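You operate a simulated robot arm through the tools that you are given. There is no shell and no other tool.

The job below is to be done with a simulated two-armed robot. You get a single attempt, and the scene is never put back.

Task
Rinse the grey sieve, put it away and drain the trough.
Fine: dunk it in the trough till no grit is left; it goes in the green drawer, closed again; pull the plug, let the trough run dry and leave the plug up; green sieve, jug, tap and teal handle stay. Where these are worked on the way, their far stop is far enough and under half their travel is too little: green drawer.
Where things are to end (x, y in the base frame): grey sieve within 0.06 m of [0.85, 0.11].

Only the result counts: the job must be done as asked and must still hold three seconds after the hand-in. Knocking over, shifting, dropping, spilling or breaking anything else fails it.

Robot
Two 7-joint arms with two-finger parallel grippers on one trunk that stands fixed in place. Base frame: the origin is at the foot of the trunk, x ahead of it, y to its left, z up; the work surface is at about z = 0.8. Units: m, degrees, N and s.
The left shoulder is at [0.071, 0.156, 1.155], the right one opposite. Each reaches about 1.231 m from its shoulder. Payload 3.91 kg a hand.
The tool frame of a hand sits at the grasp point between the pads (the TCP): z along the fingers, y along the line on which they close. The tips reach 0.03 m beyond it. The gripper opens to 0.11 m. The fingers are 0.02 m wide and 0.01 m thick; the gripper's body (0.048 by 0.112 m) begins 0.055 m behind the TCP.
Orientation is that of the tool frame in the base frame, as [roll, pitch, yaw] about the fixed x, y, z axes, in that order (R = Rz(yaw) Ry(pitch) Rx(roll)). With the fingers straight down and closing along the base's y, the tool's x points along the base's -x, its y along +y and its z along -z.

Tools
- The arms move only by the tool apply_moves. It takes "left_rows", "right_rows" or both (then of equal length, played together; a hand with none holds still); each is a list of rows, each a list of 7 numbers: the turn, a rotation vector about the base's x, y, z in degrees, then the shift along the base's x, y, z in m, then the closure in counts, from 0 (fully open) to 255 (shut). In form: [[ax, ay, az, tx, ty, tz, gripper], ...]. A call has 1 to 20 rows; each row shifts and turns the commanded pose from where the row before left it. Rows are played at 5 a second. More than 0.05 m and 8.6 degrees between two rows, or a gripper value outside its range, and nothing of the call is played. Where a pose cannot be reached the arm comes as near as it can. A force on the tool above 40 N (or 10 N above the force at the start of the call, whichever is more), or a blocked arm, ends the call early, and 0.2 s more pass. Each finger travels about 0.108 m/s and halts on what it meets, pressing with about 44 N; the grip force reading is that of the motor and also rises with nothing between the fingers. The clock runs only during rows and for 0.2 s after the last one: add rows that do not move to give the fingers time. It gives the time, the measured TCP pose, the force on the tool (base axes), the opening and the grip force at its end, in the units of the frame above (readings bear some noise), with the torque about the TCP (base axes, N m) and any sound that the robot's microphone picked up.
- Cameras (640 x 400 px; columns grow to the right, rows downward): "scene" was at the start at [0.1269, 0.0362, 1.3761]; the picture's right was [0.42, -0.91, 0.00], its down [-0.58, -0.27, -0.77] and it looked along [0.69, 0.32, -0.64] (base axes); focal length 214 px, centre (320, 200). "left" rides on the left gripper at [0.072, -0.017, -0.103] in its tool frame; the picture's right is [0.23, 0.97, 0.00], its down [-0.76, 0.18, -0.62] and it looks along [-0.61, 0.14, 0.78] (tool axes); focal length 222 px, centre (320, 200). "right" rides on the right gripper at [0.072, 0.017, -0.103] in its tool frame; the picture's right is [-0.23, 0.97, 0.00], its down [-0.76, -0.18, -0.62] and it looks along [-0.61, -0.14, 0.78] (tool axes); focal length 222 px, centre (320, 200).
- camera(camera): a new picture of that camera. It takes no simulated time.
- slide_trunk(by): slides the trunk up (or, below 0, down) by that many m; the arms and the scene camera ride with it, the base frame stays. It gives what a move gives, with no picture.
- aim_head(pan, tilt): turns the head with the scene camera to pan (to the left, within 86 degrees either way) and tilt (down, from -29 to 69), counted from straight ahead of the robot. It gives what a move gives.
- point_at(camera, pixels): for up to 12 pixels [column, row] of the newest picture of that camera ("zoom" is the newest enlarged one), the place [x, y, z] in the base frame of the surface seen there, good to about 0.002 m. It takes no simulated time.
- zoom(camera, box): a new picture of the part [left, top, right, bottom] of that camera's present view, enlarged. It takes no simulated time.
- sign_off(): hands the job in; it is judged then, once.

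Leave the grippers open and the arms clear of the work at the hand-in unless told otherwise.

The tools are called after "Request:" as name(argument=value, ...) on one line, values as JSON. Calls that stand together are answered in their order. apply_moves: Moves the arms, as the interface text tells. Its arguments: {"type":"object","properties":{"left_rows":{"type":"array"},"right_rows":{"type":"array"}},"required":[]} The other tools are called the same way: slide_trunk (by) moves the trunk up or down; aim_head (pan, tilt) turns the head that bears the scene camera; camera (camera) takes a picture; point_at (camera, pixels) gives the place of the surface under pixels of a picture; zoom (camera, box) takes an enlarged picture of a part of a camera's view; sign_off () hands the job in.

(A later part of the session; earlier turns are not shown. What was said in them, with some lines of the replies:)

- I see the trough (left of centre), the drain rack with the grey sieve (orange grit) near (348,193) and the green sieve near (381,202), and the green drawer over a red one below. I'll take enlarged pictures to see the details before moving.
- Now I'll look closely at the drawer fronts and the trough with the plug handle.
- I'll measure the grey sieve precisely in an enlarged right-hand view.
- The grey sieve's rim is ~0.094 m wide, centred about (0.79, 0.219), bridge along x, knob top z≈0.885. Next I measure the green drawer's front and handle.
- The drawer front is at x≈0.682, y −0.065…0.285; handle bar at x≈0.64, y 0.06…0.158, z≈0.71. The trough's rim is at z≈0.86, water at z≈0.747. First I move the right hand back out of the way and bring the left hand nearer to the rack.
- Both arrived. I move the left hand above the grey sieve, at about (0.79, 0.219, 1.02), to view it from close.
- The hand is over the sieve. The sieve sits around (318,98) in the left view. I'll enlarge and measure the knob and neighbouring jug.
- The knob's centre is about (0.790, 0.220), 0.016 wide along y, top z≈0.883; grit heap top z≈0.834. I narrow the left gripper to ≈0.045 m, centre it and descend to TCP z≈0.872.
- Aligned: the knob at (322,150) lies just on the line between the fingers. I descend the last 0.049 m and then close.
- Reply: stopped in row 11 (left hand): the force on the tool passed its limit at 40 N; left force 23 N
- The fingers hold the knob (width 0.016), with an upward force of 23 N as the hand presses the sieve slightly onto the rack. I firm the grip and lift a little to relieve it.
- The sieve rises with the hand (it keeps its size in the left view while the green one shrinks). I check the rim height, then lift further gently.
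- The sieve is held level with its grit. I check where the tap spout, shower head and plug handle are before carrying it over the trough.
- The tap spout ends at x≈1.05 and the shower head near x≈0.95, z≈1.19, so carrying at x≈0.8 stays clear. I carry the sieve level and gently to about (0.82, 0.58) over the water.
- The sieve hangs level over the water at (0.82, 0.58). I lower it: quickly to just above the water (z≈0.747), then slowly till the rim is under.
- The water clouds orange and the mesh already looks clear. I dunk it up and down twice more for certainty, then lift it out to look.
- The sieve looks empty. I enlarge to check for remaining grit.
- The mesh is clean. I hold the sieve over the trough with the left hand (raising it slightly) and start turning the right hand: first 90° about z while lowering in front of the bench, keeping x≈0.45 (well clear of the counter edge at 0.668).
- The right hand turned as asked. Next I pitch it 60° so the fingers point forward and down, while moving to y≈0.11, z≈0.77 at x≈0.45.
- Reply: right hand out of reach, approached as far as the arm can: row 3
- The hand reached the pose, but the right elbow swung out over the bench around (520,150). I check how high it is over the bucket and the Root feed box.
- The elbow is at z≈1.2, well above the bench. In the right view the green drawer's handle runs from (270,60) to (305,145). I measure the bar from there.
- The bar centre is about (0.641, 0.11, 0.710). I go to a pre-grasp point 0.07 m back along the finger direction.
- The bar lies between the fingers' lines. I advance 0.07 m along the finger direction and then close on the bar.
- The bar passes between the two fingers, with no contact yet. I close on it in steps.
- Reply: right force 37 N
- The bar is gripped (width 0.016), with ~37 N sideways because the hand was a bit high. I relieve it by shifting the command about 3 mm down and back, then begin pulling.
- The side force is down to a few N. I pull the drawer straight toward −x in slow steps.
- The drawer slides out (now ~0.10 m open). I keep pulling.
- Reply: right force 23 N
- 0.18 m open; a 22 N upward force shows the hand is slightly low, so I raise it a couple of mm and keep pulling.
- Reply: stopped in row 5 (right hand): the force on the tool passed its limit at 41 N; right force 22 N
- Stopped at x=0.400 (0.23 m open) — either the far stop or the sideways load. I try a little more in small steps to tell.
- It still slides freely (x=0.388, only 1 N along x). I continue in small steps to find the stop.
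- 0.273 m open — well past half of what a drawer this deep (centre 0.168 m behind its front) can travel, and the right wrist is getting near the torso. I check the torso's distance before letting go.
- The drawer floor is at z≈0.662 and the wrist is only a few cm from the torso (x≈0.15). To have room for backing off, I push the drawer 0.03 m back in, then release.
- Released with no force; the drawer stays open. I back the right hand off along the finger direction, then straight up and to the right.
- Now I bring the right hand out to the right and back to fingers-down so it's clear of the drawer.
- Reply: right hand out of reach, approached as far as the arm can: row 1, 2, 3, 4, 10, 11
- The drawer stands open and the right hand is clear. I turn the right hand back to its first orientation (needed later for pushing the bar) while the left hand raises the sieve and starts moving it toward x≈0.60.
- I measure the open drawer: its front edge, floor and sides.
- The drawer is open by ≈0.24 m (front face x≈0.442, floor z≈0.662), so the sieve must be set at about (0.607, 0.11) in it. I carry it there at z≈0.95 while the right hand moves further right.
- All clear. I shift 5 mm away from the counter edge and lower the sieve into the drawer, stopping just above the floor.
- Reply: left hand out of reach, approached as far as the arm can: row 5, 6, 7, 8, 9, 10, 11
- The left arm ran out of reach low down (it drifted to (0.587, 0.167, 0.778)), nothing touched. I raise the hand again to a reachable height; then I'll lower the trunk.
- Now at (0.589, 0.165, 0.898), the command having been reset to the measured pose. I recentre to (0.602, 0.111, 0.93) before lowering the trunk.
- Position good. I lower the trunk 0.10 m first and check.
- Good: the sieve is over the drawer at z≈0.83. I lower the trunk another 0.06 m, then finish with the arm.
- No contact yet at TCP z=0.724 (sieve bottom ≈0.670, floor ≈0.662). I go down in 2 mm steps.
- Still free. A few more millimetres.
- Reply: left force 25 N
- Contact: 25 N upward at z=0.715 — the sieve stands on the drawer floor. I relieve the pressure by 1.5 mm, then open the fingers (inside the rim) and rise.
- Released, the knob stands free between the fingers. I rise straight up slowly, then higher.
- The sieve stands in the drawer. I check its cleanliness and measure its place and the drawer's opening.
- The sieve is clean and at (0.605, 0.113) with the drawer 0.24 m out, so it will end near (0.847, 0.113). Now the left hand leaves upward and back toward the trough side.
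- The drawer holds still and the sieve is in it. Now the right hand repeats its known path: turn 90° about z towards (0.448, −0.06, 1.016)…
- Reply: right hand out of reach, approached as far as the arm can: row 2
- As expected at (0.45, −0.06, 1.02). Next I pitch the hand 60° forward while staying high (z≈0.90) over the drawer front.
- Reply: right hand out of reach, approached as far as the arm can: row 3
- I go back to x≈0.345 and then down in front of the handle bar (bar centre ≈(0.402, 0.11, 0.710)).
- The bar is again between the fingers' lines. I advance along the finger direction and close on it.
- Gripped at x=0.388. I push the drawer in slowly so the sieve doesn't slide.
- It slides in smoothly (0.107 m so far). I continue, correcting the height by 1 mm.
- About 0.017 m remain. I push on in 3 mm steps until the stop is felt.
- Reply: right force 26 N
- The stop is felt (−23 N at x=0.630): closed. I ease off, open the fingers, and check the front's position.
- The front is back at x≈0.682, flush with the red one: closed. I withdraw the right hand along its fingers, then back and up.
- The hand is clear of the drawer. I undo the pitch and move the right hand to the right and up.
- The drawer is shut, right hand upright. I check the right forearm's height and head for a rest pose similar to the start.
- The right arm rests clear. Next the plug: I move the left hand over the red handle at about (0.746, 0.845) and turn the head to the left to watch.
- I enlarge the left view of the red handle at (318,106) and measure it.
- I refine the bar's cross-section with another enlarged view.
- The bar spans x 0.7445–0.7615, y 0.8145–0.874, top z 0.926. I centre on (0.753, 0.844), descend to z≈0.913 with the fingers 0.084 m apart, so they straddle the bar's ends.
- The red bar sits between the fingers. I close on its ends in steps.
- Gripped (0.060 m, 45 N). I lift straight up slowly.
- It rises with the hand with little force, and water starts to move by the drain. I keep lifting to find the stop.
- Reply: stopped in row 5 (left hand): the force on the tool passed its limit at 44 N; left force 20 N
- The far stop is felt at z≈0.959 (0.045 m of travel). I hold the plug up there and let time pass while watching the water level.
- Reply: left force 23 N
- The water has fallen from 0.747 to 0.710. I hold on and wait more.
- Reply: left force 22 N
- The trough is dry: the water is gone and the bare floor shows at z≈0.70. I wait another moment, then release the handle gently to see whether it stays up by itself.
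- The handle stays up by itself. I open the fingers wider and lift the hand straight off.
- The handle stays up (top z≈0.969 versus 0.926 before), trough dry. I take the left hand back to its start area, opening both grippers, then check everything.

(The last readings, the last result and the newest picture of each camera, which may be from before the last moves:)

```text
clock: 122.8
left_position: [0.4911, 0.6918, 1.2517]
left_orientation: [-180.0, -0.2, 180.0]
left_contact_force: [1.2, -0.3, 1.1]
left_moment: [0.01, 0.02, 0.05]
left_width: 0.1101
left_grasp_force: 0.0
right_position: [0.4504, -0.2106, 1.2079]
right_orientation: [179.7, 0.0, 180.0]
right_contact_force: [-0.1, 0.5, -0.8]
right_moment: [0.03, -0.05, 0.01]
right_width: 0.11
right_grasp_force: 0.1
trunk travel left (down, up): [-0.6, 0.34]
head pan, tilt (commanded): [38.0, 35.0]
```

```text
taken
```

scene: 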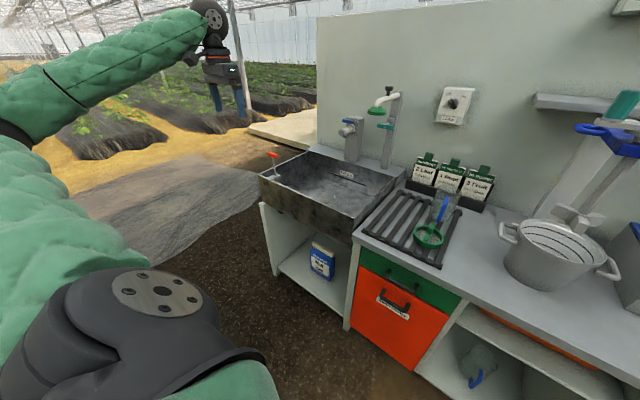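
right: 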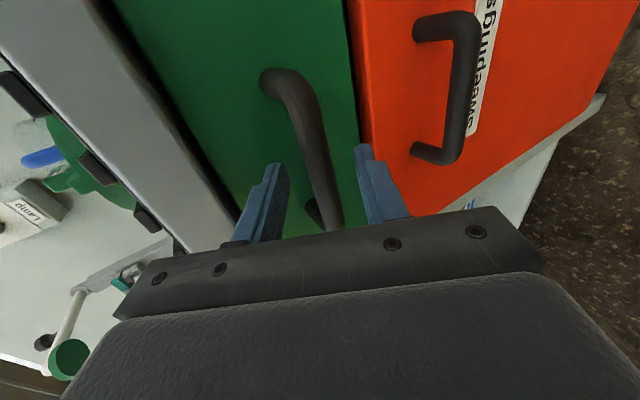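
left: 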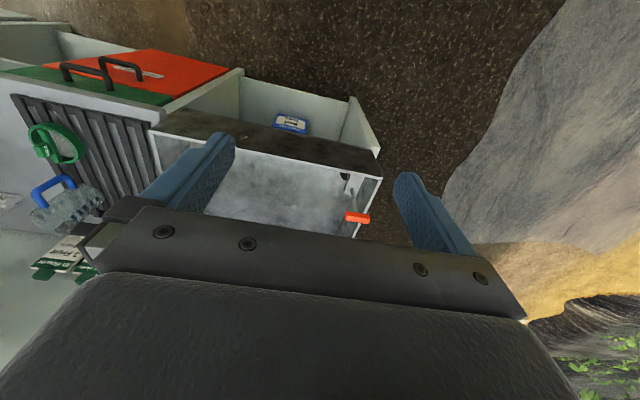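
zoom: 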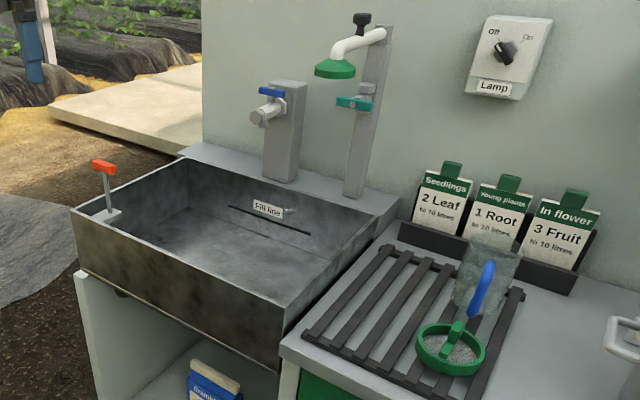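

Handle still up, trough dry, rack items in place. A last check that the green drawer's front is flush and the plug handle's height hasn't sunk.

Request:
point_at(camera="scene", pixels=[[375, 262], [440, 292], [430, 300], [390, 310], [272, 154], [405, 275]])

Request:
zoom(camera="scene", box=[330, 230, 480, 330])

```text
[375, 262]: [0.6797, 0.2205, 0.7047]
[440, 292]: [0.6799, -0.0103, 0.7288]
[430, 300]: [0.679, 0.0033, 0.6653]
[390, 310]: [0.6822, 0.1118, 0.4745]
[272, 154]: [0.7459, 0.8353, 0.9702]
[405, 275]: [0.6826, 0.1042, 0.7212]
```

```text
4.00 times, centred on (405, 280) of scene
```

zoom: 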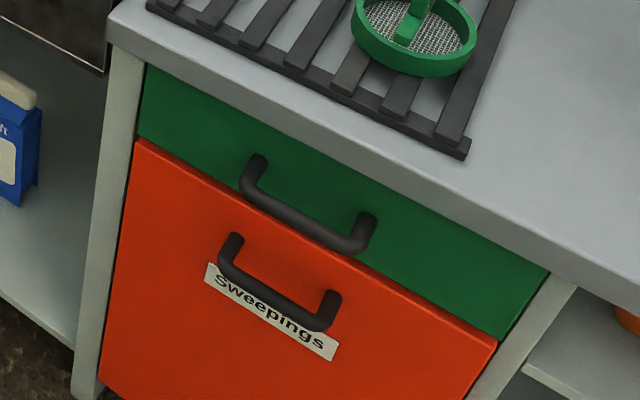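

The drawer is closed (front at x≈0.68, as at the start) with the clean sieve inside. The trough is dry, the plug handle is up at z≈0.970, and the green sieve, jug, tap and teal handle haven't been touched. Both grippers are open and clear, so I hand the job in.

Request:
sign_off()

```text
The job is handed in.
```

I rinsed the grey sieve and put it in the green drawer, closed the drawer, drained the trough and left the plug up. The job is handed in, and I haven't seen the verdict.

- **Sieve:** after dunking it in the trough I saw no grit on the mesh. It was placed in the open drawer so that it should end near (0.85, 0.11) once closed. I couldn't see it after closing, so that position is worked out from how far the drawer was open.
- **Drawer:** I pulled it out about 0.27 m without reaching its far stop, which I judged to be more than half its travel. The front is back where it started.
- **Trough and plug:** the water is gone and the bare floor shows. The plug handle stayed about 0.04 m above its starting height after I let go.
- **Other items:** the green sieve, jug, tap and teal handle were not touched. Both grippers are open and the arms are clear.
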